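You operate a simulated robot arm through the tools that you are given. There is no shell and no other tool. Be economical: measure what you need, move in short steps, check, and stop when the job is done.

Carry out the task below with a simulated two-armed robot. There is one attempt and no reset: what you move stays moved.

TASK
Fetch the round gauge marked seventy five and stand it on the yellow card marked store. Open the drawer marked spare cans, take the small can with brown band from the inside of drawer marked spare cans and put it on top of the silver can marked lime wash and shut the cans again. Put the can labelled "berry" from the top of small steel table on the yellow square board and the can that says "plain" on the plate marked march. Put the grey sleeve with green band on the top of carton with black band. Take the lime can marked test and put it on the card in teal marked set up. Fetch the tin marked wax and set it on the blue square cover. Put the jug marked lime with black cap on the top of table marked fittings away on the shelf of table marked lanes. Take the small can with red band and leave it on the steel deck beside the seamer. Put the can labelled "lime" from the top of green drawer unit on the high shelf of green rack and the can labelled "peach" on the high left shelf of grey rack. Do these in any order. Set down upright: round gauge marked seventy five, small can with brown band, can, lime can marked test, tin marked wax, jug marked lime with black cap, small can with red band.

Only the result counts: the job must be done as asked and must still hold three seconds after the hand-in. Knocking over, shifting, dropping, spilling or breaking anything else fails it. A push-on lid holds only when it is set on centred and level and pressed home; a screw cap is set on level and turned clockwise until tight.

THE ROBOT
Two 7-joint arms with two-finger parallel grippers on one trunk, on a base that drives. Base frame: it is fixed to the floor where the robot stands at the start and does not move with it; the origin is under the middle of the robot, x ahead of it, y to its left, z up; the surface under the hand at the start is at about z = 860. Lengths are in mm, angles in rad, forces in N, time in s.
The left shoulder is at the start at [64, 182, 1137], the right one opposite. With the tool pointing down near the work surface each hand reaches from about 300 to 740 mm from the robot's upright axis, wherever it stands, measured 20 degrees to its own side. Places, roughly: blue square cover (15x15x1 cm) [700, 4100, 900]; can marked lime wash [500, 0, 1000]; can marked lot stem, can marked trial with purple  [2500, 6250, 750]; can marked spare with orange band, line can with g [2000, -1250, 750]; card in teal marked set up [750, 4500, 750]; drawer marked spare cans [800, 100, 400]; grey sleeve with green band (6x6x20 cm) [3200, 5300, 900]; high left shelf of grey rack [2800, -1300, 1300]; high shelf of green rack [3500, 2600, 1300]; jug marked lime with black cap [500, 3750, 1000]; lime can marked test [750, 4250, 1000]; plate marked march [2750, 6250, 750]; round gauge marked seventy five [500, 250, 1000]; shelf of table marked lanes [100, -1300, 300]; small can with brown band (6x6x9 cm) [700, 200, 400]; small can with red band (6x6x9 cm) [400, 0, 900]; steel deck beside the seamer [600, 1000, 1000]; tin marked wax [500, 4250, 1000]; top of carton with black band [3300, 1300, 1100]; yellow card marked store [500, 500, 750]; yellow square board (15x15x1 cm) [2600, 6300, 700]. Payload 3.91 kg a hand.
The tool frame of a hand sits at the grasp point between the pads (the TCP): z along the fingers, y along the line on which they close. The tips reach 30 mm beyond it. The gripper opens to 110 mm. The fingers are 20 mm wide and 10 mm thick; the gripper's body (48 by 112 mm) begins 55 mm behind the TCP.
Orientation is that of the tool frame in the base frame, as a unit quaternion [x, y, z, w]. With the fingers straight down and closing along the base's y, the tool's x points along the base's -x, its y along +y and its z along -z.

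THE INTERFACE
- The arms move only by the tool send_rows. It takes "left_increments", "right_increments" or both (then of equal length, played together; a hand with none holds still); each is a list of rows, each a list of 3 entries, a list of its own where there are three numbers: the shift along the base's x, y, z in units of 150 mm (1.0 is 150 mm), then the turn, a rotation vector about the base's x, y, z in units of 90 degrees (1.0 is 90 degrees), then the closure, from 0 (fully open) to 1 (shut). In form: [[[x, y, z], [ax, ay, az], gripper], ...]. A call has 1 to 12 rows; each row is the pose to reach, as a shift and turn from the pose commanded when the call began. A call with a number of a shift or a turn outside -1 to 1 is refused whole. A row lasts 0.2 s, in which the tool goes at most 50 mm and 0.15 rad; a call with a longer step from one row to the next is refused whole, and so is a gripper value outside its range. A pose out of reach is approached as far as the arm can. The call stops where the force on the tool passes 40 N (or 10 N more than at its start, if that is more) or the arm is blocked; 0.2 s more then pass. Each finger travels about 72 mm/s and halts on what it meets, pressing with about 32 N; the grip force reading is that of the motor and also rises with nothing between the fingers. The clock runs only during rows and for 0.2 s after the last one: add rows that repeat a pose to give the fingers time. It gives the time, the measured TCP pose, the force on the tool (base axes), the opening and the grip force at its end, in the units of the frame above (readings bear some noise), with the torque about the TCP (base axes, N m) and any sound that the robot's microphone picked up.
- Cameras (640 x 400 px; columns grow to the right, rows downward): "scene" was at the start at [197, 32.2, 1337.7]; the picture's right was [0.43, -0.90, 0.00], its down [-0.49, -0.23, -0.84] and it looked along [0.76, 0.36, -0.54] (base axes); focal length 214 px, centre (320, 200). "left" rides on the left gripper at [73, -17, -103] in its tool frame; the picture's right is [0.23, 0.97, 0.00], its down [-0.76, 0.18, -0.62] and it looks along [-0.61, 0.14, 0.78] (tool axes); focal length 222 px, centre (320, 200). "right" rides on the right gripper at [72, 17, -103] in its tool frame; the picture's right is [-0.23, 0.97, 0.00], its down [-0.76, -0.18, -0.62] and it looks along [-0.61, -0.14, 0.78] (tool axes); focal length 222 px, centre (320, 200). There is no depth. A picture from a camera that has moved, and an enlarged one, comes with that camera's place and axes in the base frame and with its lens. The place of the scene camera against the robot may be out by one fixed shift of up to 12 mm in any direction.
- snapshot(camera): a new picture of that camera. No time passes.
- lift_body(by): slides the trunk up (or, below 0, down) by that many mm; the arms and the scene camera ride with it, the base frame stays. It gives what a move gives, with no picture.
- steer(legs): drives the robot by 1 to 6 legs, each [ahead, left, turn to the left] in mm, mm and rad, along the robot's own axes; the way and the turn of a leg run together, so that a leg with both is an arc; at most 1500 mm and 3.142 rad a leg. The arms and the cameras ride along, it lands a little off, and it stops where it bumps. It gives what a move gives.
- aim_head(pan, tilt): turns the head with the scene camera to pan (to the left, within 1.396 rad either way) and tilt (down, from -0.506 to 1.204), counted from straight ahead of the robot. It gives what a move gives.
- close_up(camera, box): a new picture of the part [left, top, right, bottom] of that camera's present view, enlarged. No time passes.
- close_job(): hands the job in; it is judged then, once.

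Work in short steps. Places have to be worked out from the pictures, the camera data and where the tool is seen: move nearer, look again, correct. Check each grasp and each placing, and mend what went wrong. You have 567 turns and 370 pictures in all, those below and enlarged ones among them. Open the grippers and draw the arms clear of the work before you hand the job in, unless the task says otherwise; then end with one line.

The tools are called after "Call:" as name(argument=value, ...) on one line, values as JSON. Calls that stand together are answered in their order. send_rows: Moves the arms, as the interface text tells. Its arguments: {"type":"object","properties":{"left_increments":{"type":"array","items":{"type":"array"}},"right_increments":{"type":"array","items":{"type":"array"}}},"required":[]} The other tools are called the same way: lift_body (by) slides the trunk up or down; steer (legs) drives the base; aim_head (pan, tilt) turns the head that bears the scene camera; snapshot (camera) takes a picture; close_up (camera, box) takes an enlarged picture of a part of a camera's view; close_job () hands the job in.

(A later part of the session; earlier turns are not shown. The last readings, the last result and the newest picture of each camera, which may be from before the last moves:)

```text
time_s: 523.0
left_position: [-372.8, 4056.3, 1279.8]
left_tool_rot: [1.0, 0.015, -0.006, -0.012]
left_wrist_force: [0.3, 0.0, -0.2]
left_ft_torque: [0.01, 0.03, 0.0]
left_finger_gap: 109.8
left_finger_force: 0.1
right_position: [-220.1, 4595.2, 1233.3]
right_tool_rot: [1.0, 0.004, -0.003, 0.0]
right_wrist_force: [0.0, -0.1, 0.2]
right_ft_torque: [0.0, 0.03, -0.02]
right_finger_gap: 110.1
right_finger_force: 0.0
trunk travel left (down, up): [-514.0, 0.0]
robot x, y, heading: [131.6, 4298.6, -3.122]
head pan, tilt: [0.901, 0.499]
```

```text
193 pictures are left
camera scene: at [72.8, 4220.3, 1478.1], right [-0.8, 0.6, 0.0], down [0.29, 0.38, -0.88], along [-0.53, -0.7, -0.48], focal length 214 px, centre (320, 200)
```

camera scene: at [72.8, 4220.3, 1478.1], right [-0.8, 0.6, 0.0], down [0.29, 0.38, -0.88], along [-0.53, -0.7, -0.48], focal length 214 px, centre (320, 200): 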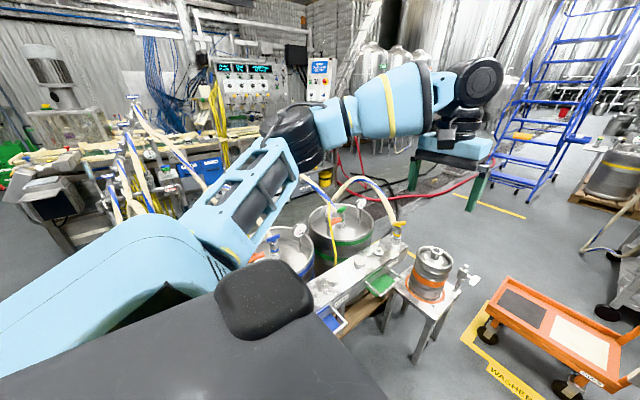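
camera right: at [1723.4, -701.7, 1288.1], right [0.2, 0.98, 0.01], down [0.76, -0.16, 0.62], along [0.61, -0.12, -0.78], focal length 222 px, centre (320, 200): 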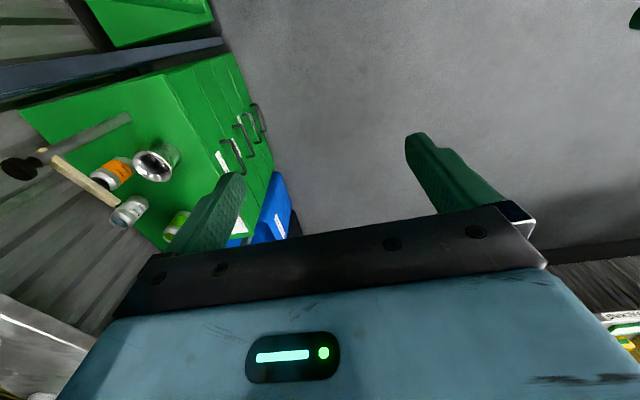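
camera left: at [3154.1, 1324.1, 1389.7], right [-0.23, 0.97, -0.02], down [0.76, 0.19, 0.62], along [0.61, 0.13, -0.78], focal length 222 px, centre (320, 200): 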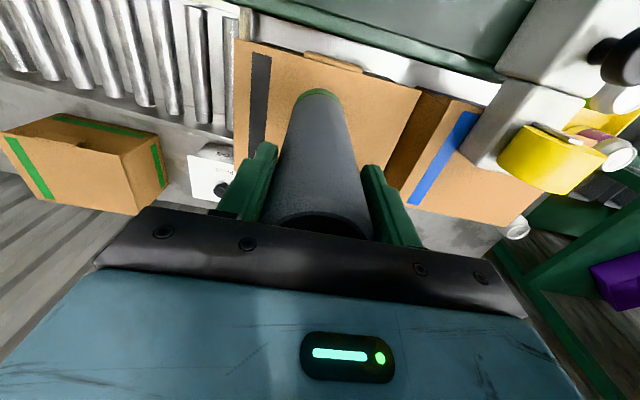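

Blocked by the manifold bench on the left. Shift away 60 mm and turn clockwise (through the free side) to face +x.

Call:
steer(legs=[[0, -70, 0], [0, 0, -1.58], [0, 0, -1.58]])

Call:
aim_head(pan=0.0, tilt=0.75)

Call:
snapshot(camera="scene")

```text
time_s: 531.9
left_position: [640.9, 4605.7, 1280.7]
left_tool_rot: [-0.01, 1.0, -0.013, 0.006]
left_wrist_force: [-0.4, 0.6, 0.1]
left_ft_torque: [-0.02, -0.02, -0.02]
left_finger_gap: 110.0
left_finger_force: 0.0
right_position: [485.5, 4069.0, 1233.5]
right_tool_rot: [0.0, 1.0, 0.0, 0.003]
right_wrist_force: [0.2, -0.3, 0.5]
right_ft_torque: [0.02, -0.01, 0.01]
right_finger_gap: 109.9
right_finger_force: 0.0
trunk travel left (down, up): [-514.0, 0.0]
robot x, y, heading: [133.7, 4364.6, 0.02]
head pan, tilt: [0.901, 0.499]
```

```text
time_s: 533.1
left_position: [640.9, 4605.2, 1281.1]
left_tool_rot: [-0.01, 1.0, -0.012, 0.006]
left_wrist_force: [0.1, -0.4, -0.4]
left_ft_torque: [0.04, -0.02, -0.02]
left_finger_gap: 109.9
left_finger_force: 0.1
right_position: [484.7, 4068.6, 1233.4]
right_tool_rot: [0.001, 1.0, 0.0, 0.002]
right_wrist_force: [-0.3, 0.1, -0.2]
right_ft_torque: [0.01, 0.03, -0.03]
right_finger_gap: 109.8
right_finger_force: 0.1
trunk travel left (down, up): [-514.0, 0.0]
robot x, y, heading: [133.7, 4366.8, 0.013]
head pan, tilt: [0.0, 0.75]
```

```text
192 pictures are left
camera scene: at [225.4, 4362.1, 1456.1], right [0.01, -1.0, 0.0], down [-0.68, -0.01, -0.73], along [0.73, 0.01, -0.68], focal length 214 px, centre (320, 200)
```

scene: 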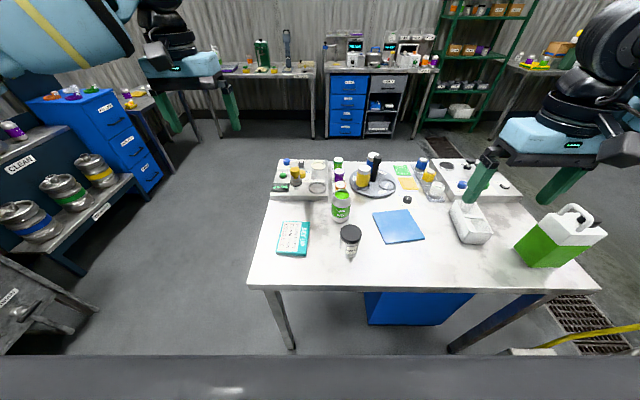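

Call:
close_up(camera="scene", box=[240, 150, 480, 300])

Call:
snapshot(camera="right")

```text
2.67 times, centred on (360, 225) of scene
camera zoom: at [225.4, 4362.1, 1456.1], right [0.01, -1.0, 0.0], down [-0.68, -0.01, -0.73], along [0.73, 0.01, -0.68], focal length 572 px, centre (213, 133)
```

zoom: 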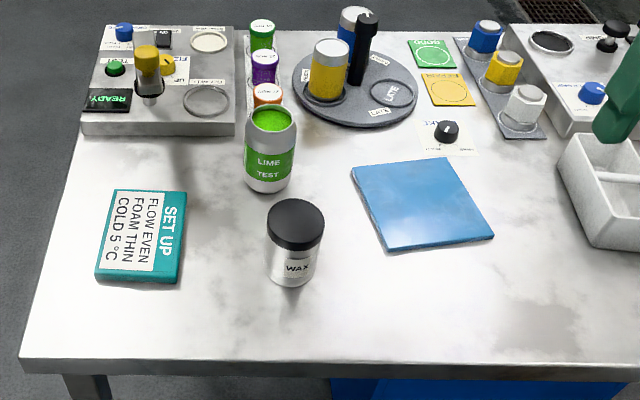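

```text
190 pictures are left
camera right: at [412.4, 4086.2, 1335.9], right [0.23, 0.97, 0.0], down [0.76, -0.18, 0.63], along [0.61, -0.14, -0.78], focal length 222 px, centre (320, 200)
```

right: 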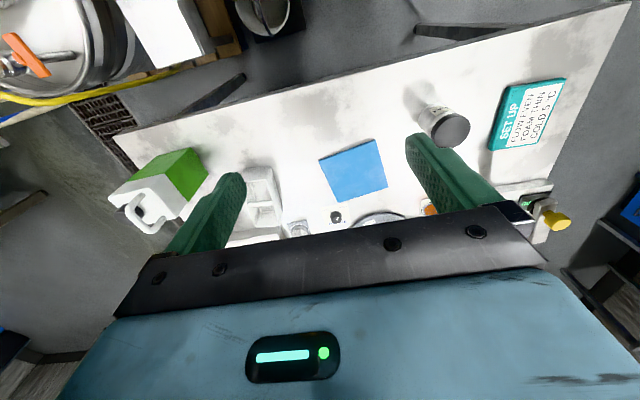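

Measured: wax tin ≈(611, 4278, top 955); lime TEST can ≈(768, 4289, top 977); SET UP card ≈(660, 4458); blue cover ≈(721, 4093). Lower the trunk and go closer; start with the wax using the right hand.

Call:
lift_body(by=-114)

Call:
steer(legs=[[55, 0, -0.015]])

Call:
send_rows(right_increments=[[[0.1, 0.3, 0], [0, 0, 0], 0], [[0.2, 0.6, 0], [0, 0, 0], 0], [[0.25, 0.9, 0], [0, 0, 0], 0], [[0.25, 1.0, 0], [0, 0, 0], 0]])

Call:
snapshot(camera="right")

```text
time_s: 534.5
left_position: [640.2, 4606.0, 1167.1]
left_tool_rot: [-0.011, 1.0, -0.011, 0.006]
left_wrist_force: [0.6, 0.9, -0.4]
left_ft_torque: [0.02, 0.01, -0.02]
left_finger_gap: 110.0
left_finger_force: 0.0
right_position: [484.6, 4068.6, 1120.3]
right_tool_rot: [0.0, 1.0, 0.001, 0.003]
right_wrist_force: [0.0, 0.2, -0.1]
right_ft_torque: [0.02, 0.01, -0.02]
right_finger_gap: 110.1
right_finger_force: 0.1
trunk travel left (down, up): [-400.0, 114.0]
robot x, y, heading: [129.5, 4363.8, 0.013]
head pan, tilt: [0.0, 0.75]
```

```text
time_s: 535.5
left_position: [697.7, 4599.5, 1166.8]
left_tool_rot: [-0.004, 1.0, -0.012, 0.006]
left_wrist_force: [0.7, 0.0, 0.6]
left_ft_torque: [0.0, 0.01, 0.02]
left_finger_gap: 110.0
left_finger_force: 0.0
right_position: [533.1, 4064.3, 1119.3]
right_tool_rot: [0.007, 1.0, 0.0, 0.002]
right_wrist_force: [0.7, 0.4, -0.6]
right_ft_torque: [0.02, 0.03, 0.0]
right_finger_gap: 110.1
right_finger_force: 0.0
trunk travel left (down, up): [-400.0, 114.0]
robot x, y, heading: [184.0, 4368.5, 0.0]
head pan, tilt: [0.0, 0.75]
```

```text
time_s: 536.5
left_position: [696.4, 4598.7, 1166.2]
left_tool_rot: [-0.005, 1.0, -0.012, 0.006]
left_wrist_force: [-0.4, 0.4, -0.9]
left_ft_torque: [0.02, -0.01, -0.03]
left_finger_gap: 110.1
left_finger_force: 0.0
right_position: [571.6, 4214.6, 1119.4]
right_tool_rot: [0.008, 1.0, 0.001, 0.003]
right_wrist_force: [0.4, -0.3, -0.3]
right_ft_torque: [0.01, 0.01, -0.01]
right_finger_gap: 110.0
right_finger_force: 0.1
trunk travel left (down, up): [-400.0, 114.0]
robot x, y, heading: [183.5, 4364.4, 0.002]
head pan, tilt: [0.0, 0.75]
```

```text
189 pictures are left
camera right: at [499.3, 4233.9, 1221.8], right [0.24, 0.97, 0.0], down [0.76, -0.19, 0.63], along [0.61, -0.15, -0.78], focal length 222 px, centre (320, 200)
```

right: 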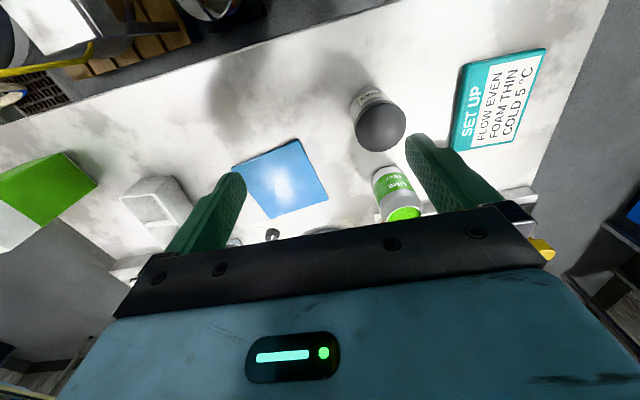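

Wax lid at about (614, 4281). Move over and lower partway.

Call:
send_rows(right_increments=[[[0.14, 0.22, 0], [0, 0, 0], 0], [[0.28, 0.44, -0.1], [0, 0, 0], 0], [[0.28, 0.44, -0.4], [0, 0, 0], 0], [[0.28, 0.44, -0.75], [0, 0, 0], 0], [[0.28, 0.44, -0.75], [0, 0, 0], 0]])

Call:
snapshot(camera="right")

```text
refused: row 4 steps farther than a row can; nothing moved
```

```text
188 pictures are left
camera right: at [499.3, 4233.9, 1221.8], right [0.24, 0.97, 0.0], down [0.76, -0.19, 0.63], along [0.61, -0.15, -0.78], focal length 222 px, centre (320, 200)
```

right: 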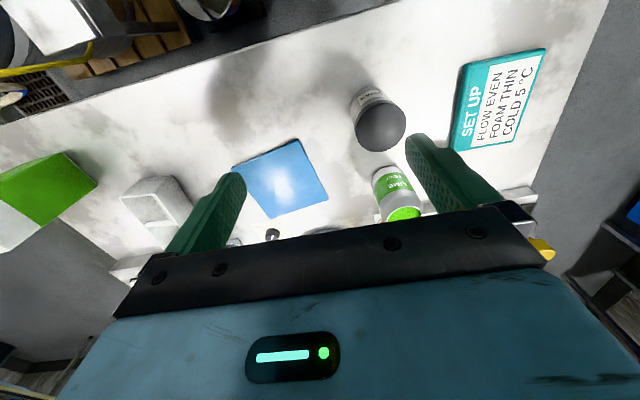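

Resend with shorter steps.

Call:
send_rows(right_increments=[[[0.14, 0.22, 0], [0, 0, 0], 0], [[0.28, 0.44, -0.1], [0, 0, 0], 0], [[0.28, 0.44, -0.4], [0, 0, 0], 0], [[0.28, 0.44, -0.7], [0, 0, 0], 0], [[0.28, 0.44, -0.75], [0, 0, 0], 0]])

Call:
snapshot(camera="right")

```text
time_s: 537.7
left_position: [696.9, 4599.1, 1166.7]
left_tool_rot: [-0.004, 1.0, -0.012, 0.005]
left_wrist_force: [0.1, 0.7, -0.2]
left_ft_torque: [0.0, -0.01, -0.01]
left_finger_gap: 110.1
left_finger_force: 0.2
right_position: [613.6, 4278.6, 1005.5]
right_tool_rot: [0.007, 1.0, 0.0, 0.002]
right_wrist_force: [0.2, -0.5, 0.3]
right_ft_torque: [-0.03, -0.01, 0.0]
right_finger_gap: 110.1
right_finger_force: 0.1
trunk travel left (down, up): [-400.0, 114.0]
robot x, y, heading: [186.9, 4367.7, 0.0]
head pan, tilt: [0.0, 0.75]
```

```text
187 pictures are left
camera right: at [540.7, 4296.6, 1108.1], right [0.24, 0.97, 0.0], down [0.76, -0.19, 0.63], along [0.61, -0.15, -0.78], focal length 222 px, centre (320, 200)
```

right: 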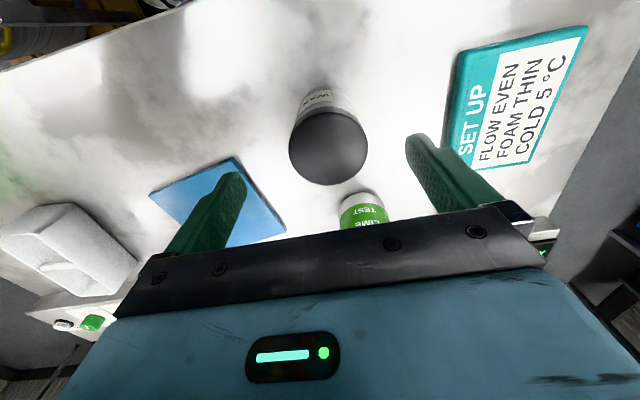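

Centred within 6 mm. Lower to z≈911 (grip on the body below the lid) and close.

Call:
send_rows(right_increments=[[[0, 0.04, -0.3], [0, 0, 0], 0], [[0, 0.04, -0.6], [0, 0, 0], 0], [[0, 0.04, -0.62], [0, 0, 0], 0], [[0, 0.04, -0.62], [0, 0, 0], 1], [[0, 0.04, -0.62], [0, 0, 0], 1], [[0, 0.04, -0.62], [0, 0, 0], 1]])

Call:
snapshot(camera="right")

```text
time_s: 539.1
left_position: [696.9, 4599.4, 1166.2]
left_tool_rot: [-0.005, 1.0, -0.012, 0.006]
left_wrist_force: [-0.3, -0.3, 0.1]
left_ft_torque: [0.02, -0.02, 0.0]
left_finger_gap: 110.2
left_finger_force: 0.0
right_position: [613.4, 4281.9, 913.8]
right_tool_rot: [0.007, 1.0, 0.0, 0.003]
right_wrist_force: [-0.7, 0.5, -0.5]
right_ft_torque: [0.03, 0.03, -0.03]
right_finger_gap: 61.2
right_finger_force: 32.1
trunk travel left (down, up): [-400.0, 114.0]
robot x, y, heading: [184.9, 4368.6, 0.005]
head pan, tilt: [0.0, 0.75]
```

```text
186 pictures are left
camera right: at [540.7, 4301.7, 1016.3], right [0.24, 0.97, 0.0], down [0.76, -0.19, 0.63], along [0.61, -0.15, -0.78], focal length 222 px, centre (320, 200)
```

right: 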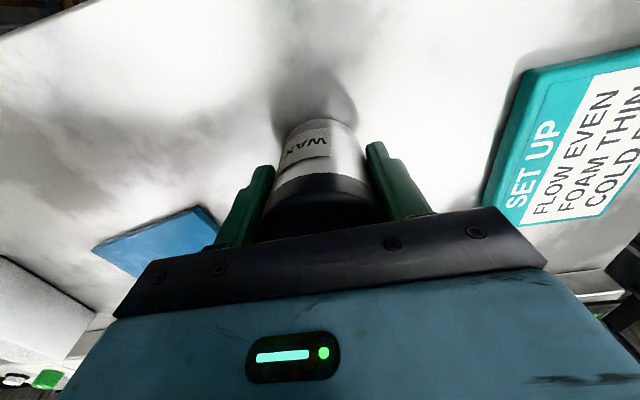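

Gripped. Lift and carry toward the blue cover.

Call:
send_rows(right_increments=[[[0, 0, 0.3], [0, 0, 0], 1], [[0, 0, 0.5], [0, 0, 0], 1], [[0.1, -0.25, 0.5], [0, 0, 0], 1], [[0.2, -0.5, 0.5], [0, 0, 0], 1], [[0.3, -0.75, 0.5], [0, 0, 0], 1], [[0.4, -1.0, 0.5], [0, 0, 0], 1], [[0.4, -1.0, 0.5], [0, 0, 0], 1]])

Call:
snapshot(camera="right")

Call:
close_up(camera="scene", box=[340, 160, 500, 280])

```text
time_s: 540.7
left_position: [696.5, 4599.9, 1165.6]
left_tool_rot: [-0.004, 1.0, -0.012, 0.004]
left_wrist_force: [-0.1, 0.0, 0.0]
left_ft_torque: [-0.01, 0.01, 0.0]
left_finger_gap: 110.1
left_finger_force: 0.0
right_position: [674.0, 4137.0, 987.8]
right_tool_rot: [0.007, 1.0, 0.0, 0.002]
right_wrist_force: [-0.4, 0.9, -1.1]
right_ft_torque: [0.02, 0.01, 0.01]
right_finger_gap: 61.0
right_finger_force: 32.2
trunk travel left (down, up): [-400.0, 114.0]
robot x, y, heading: [187.2, 4367.3, 0.006]
head pan, tilt: [0.0, 0.75]
```

```text
185 pictures are left
camera right: at [600.9, 4156.1, 1089.8], right [0.24, 0.97, 0.0], down [0.76, -0.19, 0.63], along [0.61, -0.15, -0.78], focal length 222 px, centre (320, 200)
```

right: 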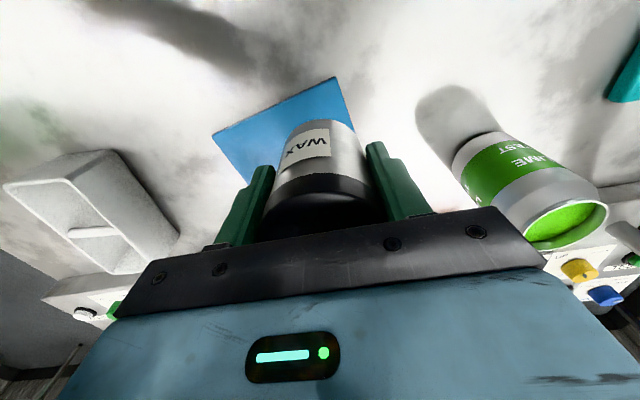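

```text
3.33 times, centred on (420, 220) of scene
camera zoom: at [384.5, 4362.0, 1322.9], right [0.0, -1.0, 0.0], down [-0.68, 0.0, -0.73], along [0.73, 0.0, -0.68], focal length 715 px, centre (-13, 133)
```

zoom: 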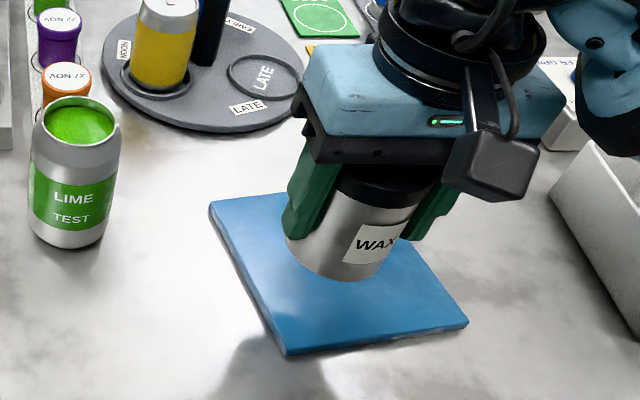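

Cover centre computed at (724, 4097). Move over it and lower to contact.

Call:
send_rows(right_increments=[[[0.16, -0.13, 0], [0, 0, 0], 1], [[0.33, -0.27, 0], [0, 0, 0], 1], [[0.33, -0.27, -0.2], [0, 0, 0], 1], [[0.33, -0.27, -0.35], [0, 0, 0], 1], [[0.33, -0.27, -0.4], [0, 0, 0], 1], [[0.33, -0.27, -0.43], [0, 0, 0], 1], [[0.33, -0.27, -0.46], [0, 0, 0], 1]])

Call:
close_up(camera="scene", box=[340, 140, 500, 260])

```text
time_s: 542.3
left_position: [694.4, 4599.9, 1166.5]
left_tool_rot: [-0.004, 1.0, -0.012, 0.008]
left_wrist_force: [-0.6, -0.8, 0.0]
left_ft_torque: [0.03, -0.02, -0.01]
left_finger_gap: 110.5
left_finger_force: 0.1
right_position: [722.5, 4097.4, 923.9]
right_tool_rot: [0.008, 1.0, 0.0, 0.007]
right_wrist_force: [-1.7, -2.1, 21.0]
right_ft_torque: [-0.17, 0.5, 0.01]
right_finger_gap: 61.2
right_finger_force: 31.7
trunk travel left (down, up): [-400.0, 114.0]
robot x, y, heading: [187.1, 4366.1, 0.004]
head pan, tilt: [0.0, 0.75]
```

```text
3.33 times, centred on (420, 200) of scene
camera zoom: at [382.2, 4362.0, 1323.6], right [0.0, -1.0, 0.0], down [-0.68, 0.0, -0.73], along [0.73, 0.0, -0.68], focal length 715 px, centre (-13, 200)
```

zoom: 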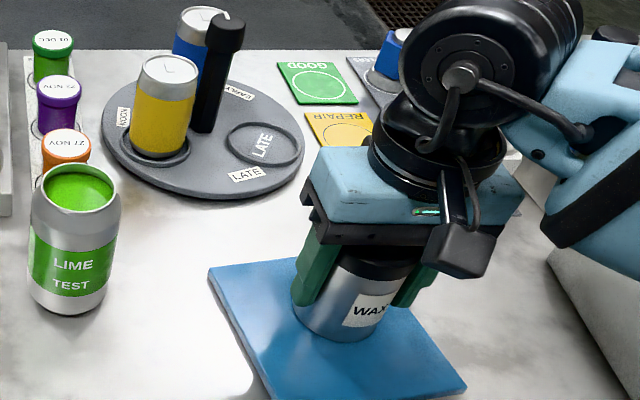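

Contact on the cover. Release and rise.

Call:
send_rows(right_increments=[[[0, 0, 0.02], [0, 0, 0], 1], [[0, 0, 0.02], [0, 0, 0], 0.6], [[0, 0, 0.02], [0, 0, 0], 0.2], [[0, 0, 0.02], [0, 0, 0], 0.1], [[0, 0, 0.02], [0, 0, 0], 0.1], [[0, 0, 0.35], [0, 0, 0], 0.1], [[0, 0, 0.67], [0, 0, 0], 0], [[0, 0, 1.0], [0, 0, 0], 0]])

Call:
close_up(camera="scene", box=[340, 140, 500, 260])

```text
time_s: 544.1
left_position: [696.0, 4599.1, 1166.5]
left_tool_rot: [-0.004, 1.0, -0.012, 0.006]
left_wrist_force: [0.1, 0.6, -0.8]
left_ft_torque: [-0.02, -0.02, -0.03]
left_finger_gap: 109.8
left_finger_force: 0.1
right_position: [722.1, 4097.0, 1074.3]
right_tool_rot: [0.007, 1.0, 0.0, 0.003]
right_wrist_force: [0.2, 0.4, -1.1]
right_ft_torque: [-0.04, 0.0, 0.0]
right_finger_gap: 109.8
right_finger_force: 0.0
trunk travel left (down, up): [-400.0, 114.0]
robot x, y, heading: [185.5, 4367.1, 0.001]
head pan, tilt: [0.0, 0.75]
```

```text
3.33 times, centred on (420, 200) of scene
camera zoom: at [383.7, 4361.9, 1323.0], right [0.0, -1.0, 0.0], down [-0.68, 0.0, -0.73], along [0.73, 0.0, -0.68], focal length 715 px, centre (-13, 200)
```

zoom: 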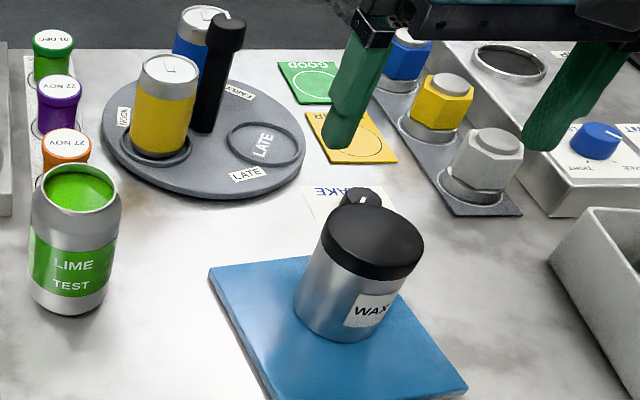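

Wax is set. Now the right hand goes to the lime TEST can; left hand moves further left.

Call:
send_rows(right_increments=[[[0, 0.3, 0], [0, 0, 0], 0], [[0, 0.6, 0], [0, 0, 0], 0], [[0, 0.9, 0], [0, 0, 0], 0], [[0, 1.0, 0], [0, 0, 0], 0]], left_increments=[[[-0.1, 0.2, 0], [0, 0, 0], 0], [[-0.2, 0.4, 0.1], [0, 0, 0], 0], [[-0.3, 0.6, 0.2], [0, 0, 0], 0], [[-0.4, 0.7, 0.3], [0, 0, 0], 0]])

Call:
send_rows(right_increments=[[[0.1, 0.25, 0], [0, 0, 0], 0], [[0.15, 0.34, -0.1], [0, 0, 0], 0], [[0.15, 0.34, -0.2], [0, 0, 0], 0]])

Call:
snapshot(camera="right")

```text
time_s: 545.1
left_position: [635.2, 4703.7, 1212.9]
left_tool_rot: [-0.005, 1.0, -0.013, 0.006]
left_wrist_force: [-0.2, 0.2, 0.0]
left_ft_torque: [-0.03, 0.0, 0.04]
left_finger_gap: 109.8
left_finger_force: 0.0
right_position: [722.2, 4247.1, 1071.7]
right_tool_rot: [0.008, 1.0, 0.001, 0.004]
right_wrist_force: [0.4, -0.3, 0.2]
right_ft_torque: [0.0, -0.02, 0.01]
right_finger_gap: 110.0
right_finger_force: 0.1
trunk travel left (down, up): [-400.0, 114.0]
robot x, y, heading: [182.9, 4365.0, -0.0]
head pan, tilt: [0.0, 0.75]
```

```text
time_s: 545.9
left_position: [635.7, 4704.6, 1213.0]
left_tool_rot: [-0.004, 1.0, -0.012, 0.005]
left_wrist_force: [-0.4, -0.4, 0.0]
left_ft_torque: [0.04, -0.01, 0.02]
left_finger_gap: 109.9
left_finger_force: 0.0
right_position: [745.9, 4296.0, 1038.8]
right_tool_rot: [0.007, 1.0, 0.0, 0.003]
right_wrist_force: [0.2, -0.8, 1.0]
right_ft_torque: [0.0, 0.01, -0.02]
right_finger_gap: 110.1
right_finger_force: 0.1
trunk travel left (down, up): [-400.0, 114.0]
robot x, y, heading: [183.4, 4366.3, -0.0]
head pan, tilt: [0.0, 0.75]
```

```text
181 pictures are left
camera right: at [673.7, 4314.9, 1142.2], right [0.24, 0.97, 0.0], down [0.76, -0.19, 0.63], along [0.61, -0.15, -0.78], focal length 222 px, centre (320, 200)
```

right: 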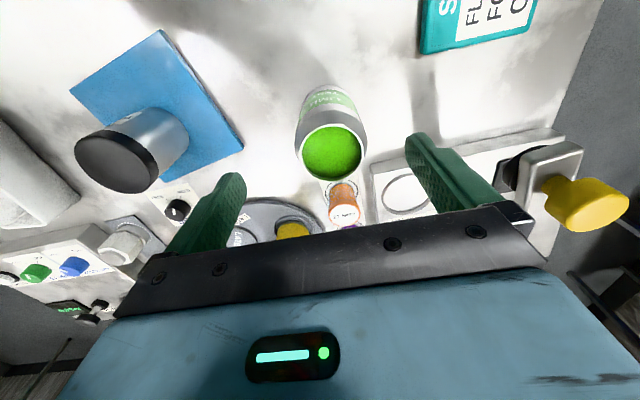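

Lime TEST rim at about (757, 4306). Lower to z≈944 and grip gently.

Call:
send_rows(right_increments=[[[0.07, 0.065, -0.15], [0, 0, 0], 0], [[0.07, 0.065, -0.4], [0, 0, 0], 0], [[0.07, 0.065, -0.63], [0, 0, 0], 0], [[0.07, 0.065, -0.63], [0, 0, 0], 0.5], [[0.07, 0.065, -0.63], [0, 0, 0], 1], [[0.07, 0.065, -0.63], [0, 0, 0], 1], [[0.07, 0.065, -0.63], [0, 0, 0], 1]])

Call:
snapshot(camera="right")

```text
time_s: 547.5
left_position: [635.5, 4703.1, 1213.6]
left_tool_rot: [-0.004, 1.0, -0.012, 0.005]
left_wrist_force: [0.2, -1.1, 0.5]
left_ft_torque: [-0.03, 0.01, 0.01]
left_finger_gap: 110.0
left_finger_force: 0.1
right_position: [756.9, 4306.9, 946.7]
right_tool_rot: [0.007, 1.0, 0.0, 0.002]
right_wrist_force: [-0.9, 0.1, -0.3]
right_ft_torque: [0.05, 0.0, 0.01]
right_finger_gap: 65.1
right_finger_force: 32.4
trunk travel left (down, up): [-400.0, 114.0]
robot x, y, heading: [184.7, 4366.7, 0.002]
head pan, tilt: [0.0, 0.75]
```

```text
180 pictures are left
camera right: at [684.1, 4326.0, 1047.9], right [0.24, 0.97, 0.0], down [0.76, -0.19, 0.63], along [0.61, -0.15, -0.78], focal length 222 px, centre (320, 200)
```

right: 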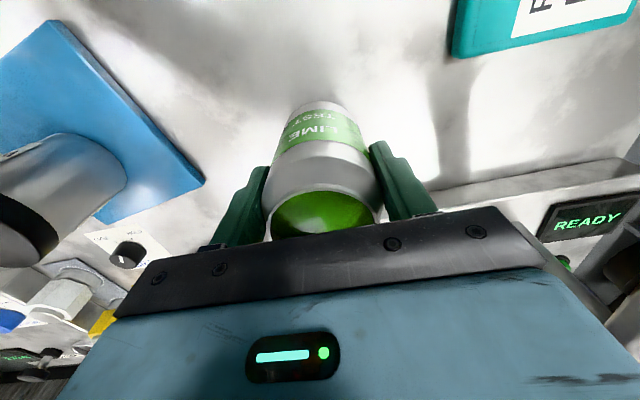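

Gripped. Lift and carry slowly toward the SET UP card.

Call:
send_rows(right_increments=[[[0, 0, 0.1], [0, 0, 0], 1], [[0, 0, 0.25], [0, 0, 0], 1], [[0, 0, 0.38], [0, 0, 0], 1], [[-0.05, 0.08, 0.42], [0, 0, 0], 1], [[-0.15, 0.24, 0.42], [0, 0, 0], 1], [[-0.28, 0.42, 0.42], [0, 0, 0], 1], [[-0.42, 0.6, 0.42], [0, 0, 0], 1], [[-0.52, 0.78, 0.42], [0, 0, 0], 1], [[-0.6, 0.92, 0.42], [0, 0, 0], 1], [[-0.63, 0.99, 0.42], [0, 0, 0], 1], [[-0.63, 0.99, 0.42], [0, 0, 0], 1]])

Call:
snapshot(camera="right")

Call:
snapshot(camera="scene")

```text
time_s: 549.9
left_position: [635.4, 4703.8, 1212.4]
left_tool_rot: [-0.003, 1.0, -0.012, 0.005]
left_wrist_force: [0.4, -0.7, 0.7]
left_ft_torque: [-0.03, 0.01, 0.02]
left_finger_gap: 109.8
left_finger_force: 0.1
right_position: [661.9, 4454.8, 1008.6]
right_tool_rot: [0.009, 1.0, 0.0, 0.002]
right_wrist_force: [0.6, 0.5, -3.1]
right_ft_torque: [0.0, 0.04, -0.01]
right_finger_gap: 65.1
right_finger_force: 32.1
trunk travel left (down, up): [-400.0, 114.0]
robot x, y, heading: [185.0, 4364.9, 0.006]
head pan, tilt: [0.0, 0.75]
```

```text
179 pictures are left
camera right: at [588.4, 4473.4, 1110.0], right [0.24, 0.97, 0.0], down [0.76, -0.19, 0.63], along [0.61, -0.15, -0.78], focal length 222 px, centre (320, 200)
```

right: 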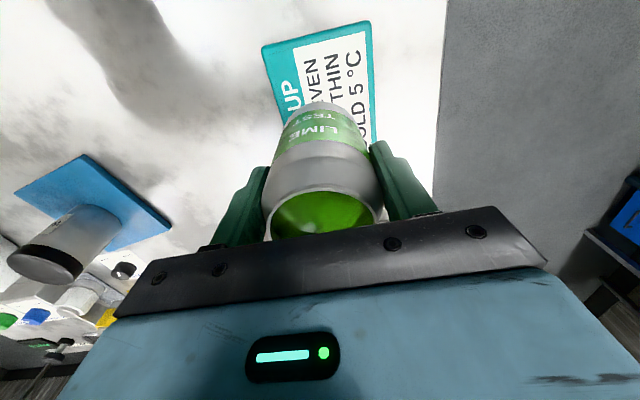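

```text
178 pictures are left
camera scene: at [384.7, 4361.3, 1322.9], right [0.0, -1.0, 0.0], down [-0.68, 0.0, -0.73], along [0.73, 0.0, -0.68], focal length 214 px, centre (320, 200)
```

scene: 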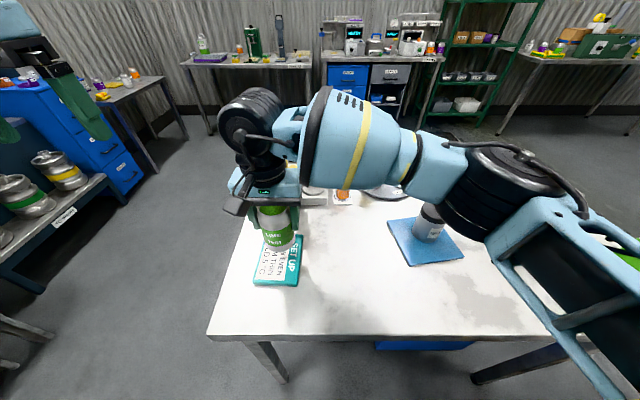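

Card centre about (653, 4463). Adjust and lower slowly to contact.

Call:
send_rows(right_increments=[[[-0.06, 0.05, 0], [0, 0, 0], 1], [[-0.06, 0.05, -0.12], [0, 0, 0], 1], [[-0.06, 0.05, -0.2], [0, 0, 0], 1], [[-0.06, 0.05, -0.24], [0, 0, 0], 1], [[-0.06, 0.05, -0.27], [0, 0, 0], 1], [[-0.06, 0.05, -0.29], [0, 0, 0], 1], [[-0.06, 0.05, -0.31], [0, 0, 0], 1], [[-0.06, 0.05, -0.33], [0, 0, 0], 1]])

Call:
close_up(camera="scene", box=[200, 170, 360, 310])

```text
time_s: 551.7
left_position: [634.6, 4702.8, 1213.9]
left_tool_rot: [-0.004, 1.0, -0.012, 0.007]
left_wrist_force: [-0.5, -0.1, -0.7]
left_ft_torque: [-0.04, -0.01, 0.0]
left_finger_gap: 110.0
left_finger_force: 0.1
right_position: [652.4, 4463.0, 961.0]
right_tool_rot: [0.008, 1.0, 0.0, 0.005]
right_wrist_force: [0.3, -1.3, 10.3]
right_ft_torque: [-0.15, 0.0, 0.0]
right_finger_gap: 65.4
right_finger_force: 32.1
trunk travel left (down, up): [-400.0, 114.0]
robot x, y, heading: [187.4, 4367.2, 0.004]
head pan, tilt: [0.0, 0.75]
```

```text
2.86 times, centred on (280, 240) of scene
camera zoom: at [383.5, 4361.0, 1323.2], right [0.0, -1.0, 0.0], down [-0.68, 0.0, -0.73], along [0.73, 0.0, -0.68], focal length 613 px, centre (434, 86)
```

zoom: 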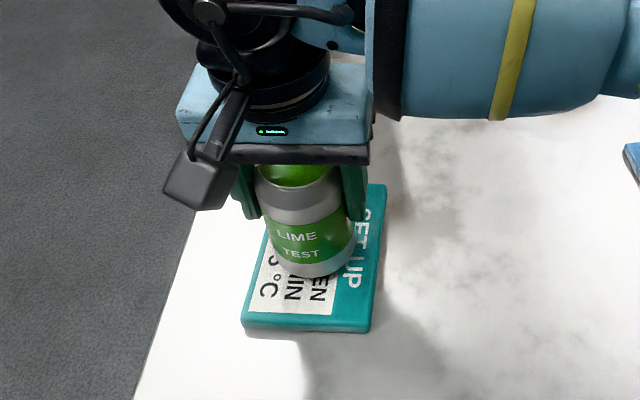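

Contact (10 N) and centred on the card. Release and rise.

Call:
send_rows(right_increments=[[[0, 0, 0.005], [0, 0, 0], 0.9], [[0, 0, 0.005], [0, 0, 0], 0.6], [[0, 0, 0.005], [0, 0, 0], 0.3], [[0, 0, 0.005], [0, 0, 0], 0], [[0, 0, 0.005], [0, 0, 0], 0], [[0, 0, 0.3], [0, 0, 0], 0], [[0, 0, 0.6], [0, 0, 0], 0], [[0, 0, 0.9], [0, 0, 0], 0], [[0, -0.3, 0.95], [0, 0, 0], 0], [[0, -0.6, 0.95], [0, 0, 0], 0], [[0, -0.9, 0.95], [0, 0, 0], 0]])

Call:
snapshot(camera="scene")

```text
time_s: 554.1
left_position: [636.4, 4701.9, 1213.3]
left_tool_rot: [-0.004, 1.0, -0.012, 0.006]
left_wrist_force: [-0.2, 0.0, 0.8]
left_ft_torque: [0.04, 0.0, 0.01]
left_finger_gap: 110.0
left_finger_force: 0.1
right_position: [650.6, 4325.1, 1102.3]
right_tool_rot: [0.007, 1.0, 0.002, 0.002]
right_wrist_force: [0.7, -0.5, 0.5]
right_ft_torque: [0.04, 0.01, -0.01]
right_finger_gap: 110.1
right_finger_force: 0.1
trunk travel left (down, up): [-400.0, 114.0]
robot x, y, heading: [183.1, 4367.5, 0.003]
head pan, tilt: [0.0, 0.75]
```

```text
176 pictures are left
camera scene: at [384.3, 4359.8, 1322.9], right [0.0, -1.0, 0.0], down [-0.68, 0.0, -0.73], along [0.73, 0.0, -0.68], focal length 214 px, centre (320, 200)
```

scene: 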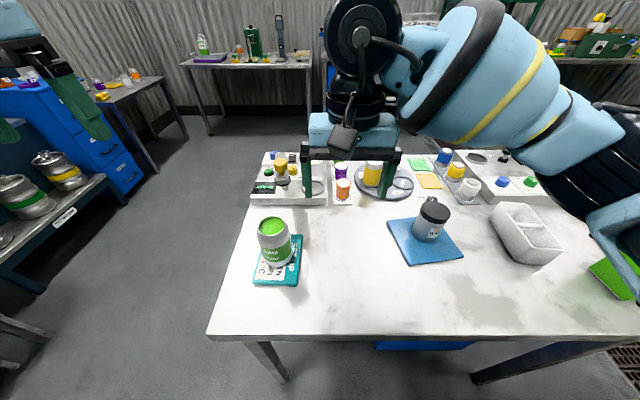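

Both done here. The jug will be taken later from the table's -y side. Now go to the small steel table near (2550, 6250).

Call:
steer(legs=[[0, 750, 0], [1450, 0, 0], [900, 0, 0], [0, 0, 1.57]])

Call:
aim_head(pan=0.0, tilt=0.5)

Call:
snapshot(camera="scene")

```text
time_s: 576.2
left_position: [2200.4, 5552.4, 1213.6]
left_tool_rot: [0.71, -0.704, 0.004, -0.013]
left_wrist_force: [0.2, 0.1, 0.1]
left_ft_torque: [0.0, -0.03, -0.01]
left_finger_gap: 110.1
left_finger_force: 0.0
right_position: [2577.2, 5566.7, 1102.9]
right_tool_rot: [-0.701, 0.714, 0.003, 0.001]
right_wrist_force: [0.3, -0.1, 0.4]
right_ft_torque: [0.01, 0.01, 0.03]
right_finger_gap: 109.9
right_finger_force: 0.1
trunk travel left (down, up): [-400.0, 114.0]
robot x, y, heading: [2535.8, 5101.4, 1.568]
head pan, tilt: [0.0, 0.75]
```

```text
time_s: 577.0
left_position: [2198.2, 5551.5, 1213.3]
left_tool_rot: [0.71, -0.704, 0.004, -0.013]
left_wrist_force: [0.8, -0.2, -0.4]
left_ft_torque: [0.02, 0.0, -0.02]
left_finger_gap: 109.9
left_finger_force: 0.1
right_position: [2577.6, 5567.6, 1102.7]
right_tool_rot: [-0.701, 0.713, 0.002, 0.001]
right_wrist_force: [0.7, -0.2, 0.1]
right_ft_torque: [0.01, 0.01, 0.0]
right_finger_gap: 109.9
right_finger_force: 0.2
trunk travel left (down, up): [-400.0, 114.0]
robot x, y, heading: [2536.6, 5100.0, 1.569]
head pan, tilt: [0.0, 0.499]
```

```text
175 pictures are left
camera scene: at [2537.5, 5299.6, 1344.8], right [1.0, 0.0, 0.0], down [0.0, -0.48, -0.88], along [0.0, 0.88, -0.48], focal length 214 px, centre (320, 200)
```

scene: 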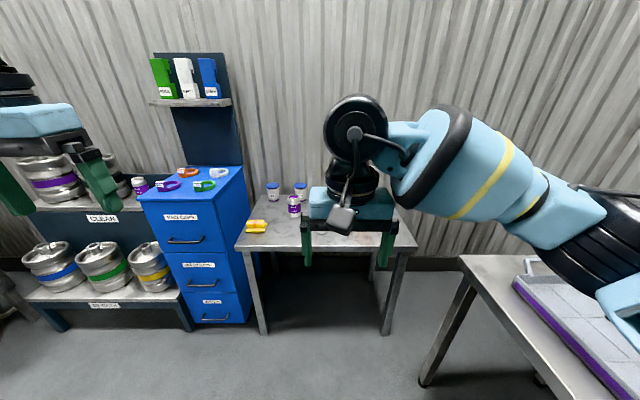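

Move the right hand aside and drive closer to the small steel table.

Call:
send_rows(right_increments=[[[0.3, -0.1, 0.1], [0, 0, 0], 0], [[0.6, -0.2, 0.2], [0, 0, 0], 0], [[0.9, -0.3, 0.3], [0, 0, 0], 0], [[1.0, -0.3, 0.4], [0, 0, 0], 0]])

Call:
steer(legs=[[380, 0, 0]])

Call:
aim_head(pan=0.0, tilt=0.6)

Call:
snapshot(camera="scene")

Call:
close_up(camera="scene", box=[200, 140, 440, 290])

```text
time_s: 578.0
left_position: [2198.8, 5551.4, 1213.1]
left_tool_rot: [0.71, -0.704, 0.004, -0.013]
left_wrist_force: [-1.0, 0.0, -0.2]
left_ft_torque: [0.0, -0.02, -0.02]
left_finger_gap: 110.2
left_finger_force: 0.1
right_position: [2726.3, 5521.5, 1162.9]
right_tool_rot: [-0.702, 0.712, 0.002, 0.002]
right_wrist_force: [1.0, 0.3, 0.1]
right_ft_torque: [-0.03, 0.01, 0.01]
right_finger_gap: 110.0
right_finger_force: 0.0
trunk travel left (down, up): [-400.0, 114.0]
robot x, y, heading: [2536.1, 5096.5, 1.569]
head pan, tilt: [0.0, 0.499]
```

```text
time_s: 580.4
left_position: [2200.9, 5936.3, 1212.6]
left_tool_rot: [0.709, -0.705, 0.004, -0.013]
left_wrist_force: [0.8, 0.3, 0.0]
left_ft_torque: [-0.02, 0.02, -0.01]
left_finger_gap: 110.0
left_finger_force: 0.0
right_position: [2726.6, 5905.4, 1162.4]
right_tool_rot: [-0.701, 0.713, 0.002, 0.002]
right_wrist_force: [-0.4, 0.2, 1.2]
right_ft_torque: [-0.01, -0.01, 0.0]
right_finger_gap: 110.3
right_finger_force: 0.0
trunk travel left (down, up): [-400.0, 114.0]
robot x, y, heading: [2534.7, 5482.2, 1.566]
head pan, tilt: [0.0, 0.499]
```

```text
time_s: 581.1
left_position: [2199.1, 5935.8, 1212.0]
left_tool_rot: [0.709, -0.705, 0.005, -0.013]
left_wrist_force: [-0.6, 0.1, -0.4]
left_ft_torque: [-0.01, -0.02, 0.02]
left_finger_gap: 109.9
left_finger_force: 0.0
right_position: [2728.4, 5904.3, 1163.0]
right_tool_rot: [-0.701, 0.713, 0.002, 0.002]
right_wrist_force: [0.4, 0.0, 0.1]
right_ft_torque: [-0.02, -0.01, -0.04]
right_finger_gap: 109.8
right_finger_force: 0.1
trunk travel left (down, up): [-400.0, 114.0]
robot x, y, heading: [2537.2, 5482.7, 1.569]
head pan, tilt: [0.0, 0.6]
```

```text
174 pictures are left
camera scene: at [2538.4, 5680.4, 1335.8], right [1.0, 0.0, 0.0], down [0.0, -0.56, -0.83], along [0.0, 0.83, -0.56], focal length 214 px, centre (320, 200)
```

scene: 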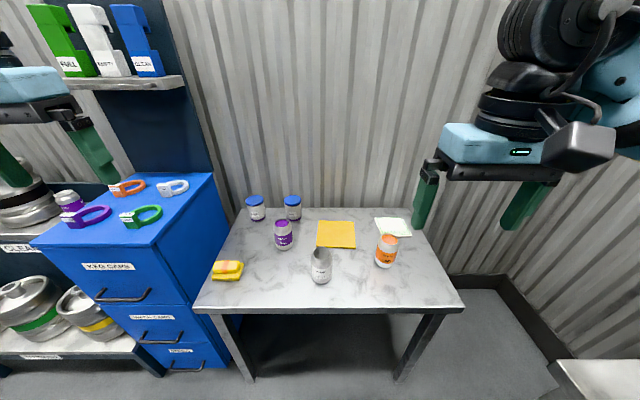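

```text
2.67 times, centred on (320, 215) of scene
camera zoom: at [2538.4, 5680.4, 1335.8], right [1.0, 0.0, 0.0], down [0.0, -0.56, -0.83], along [0.0, 0.83, -0.56], focal length 572 px, centre (320, 160)
```

zoom: 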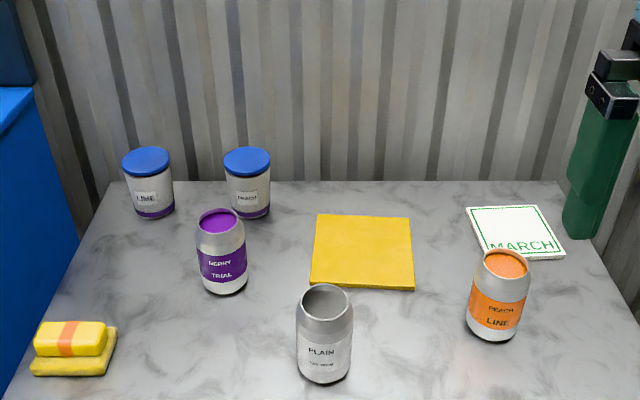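

Call:
snapshot(camera="right")

Call:
snapshot(camera="left")

```text
172 pictures are left
camera right: at [2709.8, 5832.8, 1265.0], right [-0.97, 0.24, 0.0], down [0.19, 0.76, 0.63], along [0.15, 0.61, -0.78], focal length 222 px, centre (320, 200)
```

right: 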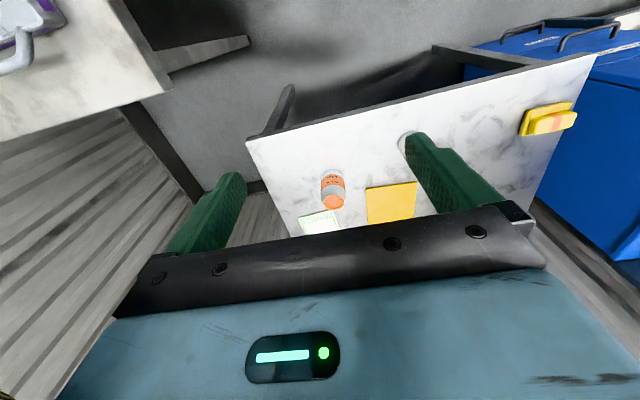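

```text
171 pictures are left
camera left: at [2214.9, 5862.5, 1316.3], right [-0.97, -0.23, -0.03], down [-0.2, 0.75, 0.63], along [-0.13, 0.62, -0.78], focal length 222 px, centre (320, 200)
```

left: 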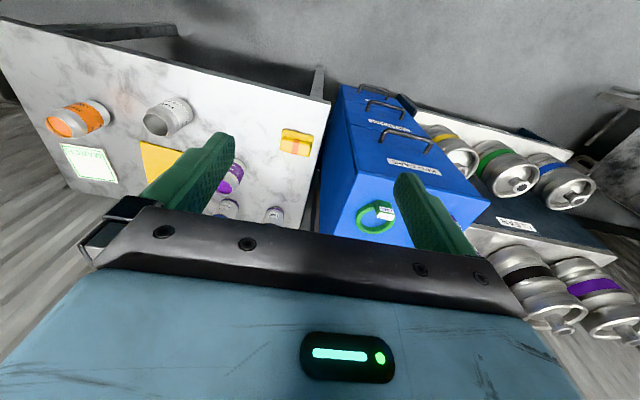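

Positions: plain ≈(2544, 6125, rim 835), berry ≈(2398, 6273), yellow board ≈(2602, 6326), MARCH plate ≈(2851, 6377), table z≈718. The blue cabinet crowds the left elbow, so I use the right hand for both. Raise/retract the left hand, lower trunk, and approach.

Call:
send_rows(left_increments=[[[0.2, -0.2, 0.2], [0, 0, 0], 0], [[0.4, -0.4, 0.4], [0, 0, 0], 0], [[0.5, -0.6, 0.6], [0, 0, 0], 0], [[0.5, -0.7, 0.9], [0, 0, 0], 0]])

Call:
lift_body(by=-140)

Call:
steer(legs=[[0, 200, 0], [240, 0, 0]])

Call:
snapshot(camera="scene")

Call:
snapshot(camera="right")

```text
refused: row 1 steps farther than a row can; nothing moved
```

```text
time_s: 582.7
left_position: [2200.6, 5934.9, 1074.6]
left_tool_rot: [0.709, -0.705, 0.004, -0.013]
left_wrist_force: [-0.7, 0.1, -0.1]
left_ft_torque: [-0.02, 0.01, -0.03]
left_finger_gap: 109.9
left_finger_force: 0.0
right_position: [2727.7, 5904.9, 1022.8]
right_tool_rot: [-0.701, 0.713, 0.003, 0.002]
right_wrist_force: [-0.4, 0.1, -1.5]
right_ft_torque: [0.03, 0.02, 0.02]
right_finger_gap: 110.3
right_finger_force: 0.2
trunk travel left (down, up): [-260.0, 254.0]
robot x, y, heading: [2533.2, 5483.4, 1.565]
head pan, tilt: [0.0, 0.6]
```

```text
time_s: 586.5
left_position: [1994.7, 6168.7, 1072.8]
left_tool_rot: [0.71, -0.705, 0.005, -0.012]
left_wrist_force: [0.4, -0.7, -0.6]
left_ft_torque: [-0.02, 0.0, 0.0]
left_finger_gap: 109.9
left_finger_force: 0.1
right_position: [2521.2, 6141.3, 1023.1]
right_tool_rot: [-0.702, 0.712, 0.002, 0.002]
right_wrist_force: [-0.7, 0.6, 0.4]
right_ft_torque: [0.0, 0.0, 0.0]
right_finger_gap: 109.8
right_finger_force: 0.0
trunk travel left (down, up): [-260.0, 254.0]
robot x, y, heading: [2330.6, 5722.8, 1.574]
head pan, tilt: [0.0, 0.6]
```

```text
170 pictures are left
camera scene: at [2332.5, 5958.4, 1190.7], right [1.0, 0.0, 0.0], down [0.0, -0.57, -0.82], along [0.0, 0.82, -0.57], focal length 214 px, centre (320, 200)
```

scene: 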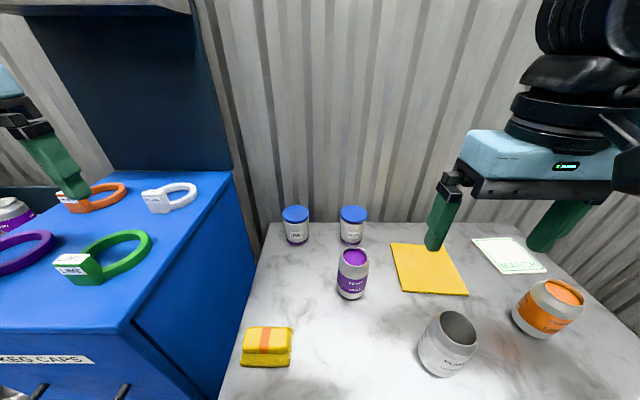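

```text
169 pictures are left
camera right: at [2503.4, 6069.4, 1125.0], right [-0.97, 0.24, 0.0], down [0.19, 0.76, 0.63], along [0.15, 0.61, -0.78], focal length 222 px, centre (320, 200)
```

right: 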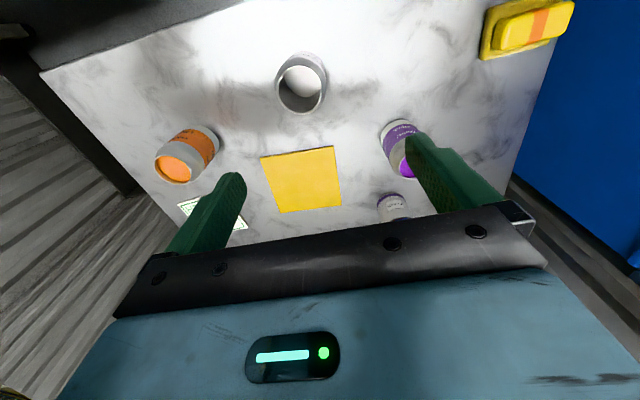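

Raise the left hand off the cabinet, and move the right hand above the berry can at about (2407, 6256).

Call:
send_rows(left_increments=[[[0, 0, 0.25], [0, 0, 0], 0], [[0, 0, 0.5], [0, 0, 0], 0], [[0.1, -0.1, 0.75], [0, 0, 0], 0], [[0.2, -0.2, 0.95], [0, 0, 0], 0], [[0.2, -0.2, 0.95], [0, 0, 0], 0]], right_increments=[[[-0.2, 0.15, 0], [0, 0, 0], 0], [[-0.4, 0.35, 0], [0, 0, 0], 0], [[-0.6, 0.55, -0.1], [0, 0, 0], 0], [[-0.76, 0.76, -0.3], [0, 0, 0], 0], [[-0.76, 0.76, -0.6], [0, 0, 0], 0]])

Call:
snapshot(camera="right")

```text
time_s: 587.7
left_position: [2023.3, 6139.9, 1217.6]
left_tool_rot: [0.71, -0.704, 0.005, -0.012]
left_wrist_force: [0.1, 0.9, 0.1]
left_ft_torque: [0.03, 0.02, 0.01]
left_finger_gap: 109.8
left_finger_force: 0.0
right_position: [2406.8, 6256.4, 933.6]
right_tool_rot: [-0.702, 0.712, 0.002, 0.002]
right_wrist_force: [0.7, -0.3, 0.1]
right_ft_torque: [-0.01, 0.03, 0.01]
right_finger_gap: 110.1
right_finger_force: 0.1
trunk travel left (down, up): [-260.0, 254.0]
robot x, y, heading: [2334.0, 5719.0, 1.571]
head pan, tilt: [0.0, 0.6]
```

```text
168 pictures are left
camera right: at [2389.6, 6184.6, 1035.1], right [-0.97, 0.24, 0.0], down [0.19, 0.76, 0.63], along [0.15, 0.61, -0.78], focal length 222 px, centre (320, 200)
```

right: 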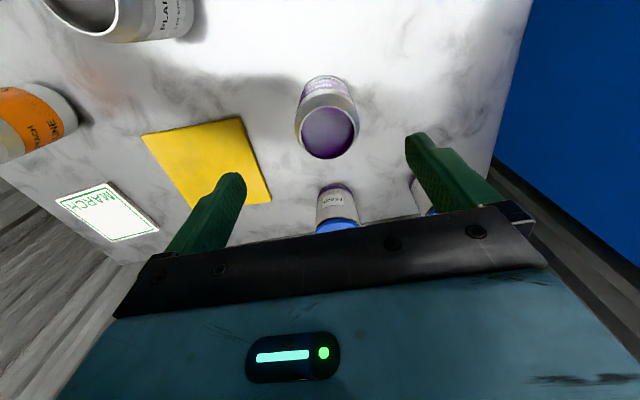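

Berry rim at (2400, 6263, ~830). Lower to z≈806 and grip.

Call:
send_rows(right_increments=[[[-0.04, 0.05, -0.2], [0, 0, 0], 0], [[-0.04, 0.05, -0.5], [0, 0, 0], 0], [[-0.04, 0.05, -0.75], [0, 0, 0], 0], [[-0.04, 0.05, -0.85], [0, 0, 0], 0], [[-0.04, 0.05, -0.85], [0, 0, 0], 0.5], [[-0.04, 0.05, -0.85], [0, 0, 0], 1], [[-0.04, 0.05, -0.85], [0, 0, 0], 1], [[-0.04, 0.05, -0.85], [0, 0, 0], 1]])

Call:
snapshot(camera="right")

```text
time_s: 589.5
left_position: [2022.8, 6138.9, 1217.1]
left_tool_rot: [0.71, -0.704, 0.004, -0.013]
left_wrist_force: [-0.3, 0.4, 0.7]
left_ft_torque: [-0.03, 0.0, 0.0]
left_finger_gap: 109.9
left_finger_force: 0.1
right_position: [2401.4, 6263.4, 805.4]
right_tool_rot: [-0.702, 0.712, 0.001, 0.002]
right_wrist_force: [0.6, 0.3, 0.9]
right_ft_torque: [-0.01, 0.02, -0.02]
right_finger_gap: 64.5
right_finger_force: 31.7
trunk travel left (down, up): [-260.0, 254.0]
robot x, y, heading: [2333.3, 5719.4, 1.581]
head pan, tilt: [0.0, 0.6]
```

```text
167 pictures are left
camera right: at [2383.7, 6190.9, 907.8], right [-0.97, 0.24, 0.0], down [0.19, 0.76, 0.63], along [0.15, 0.61, -0.78], focal length 222 px, centre (320, 200)
```

right: 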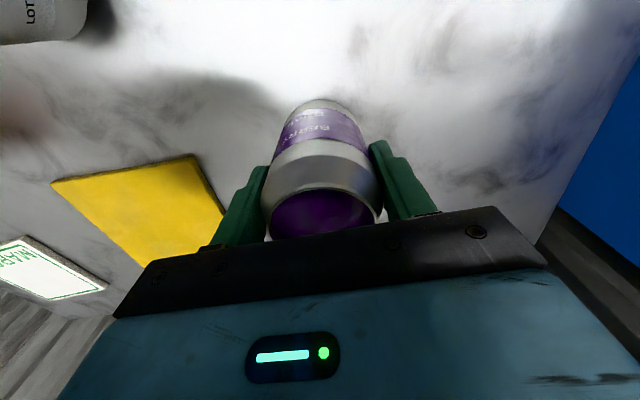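

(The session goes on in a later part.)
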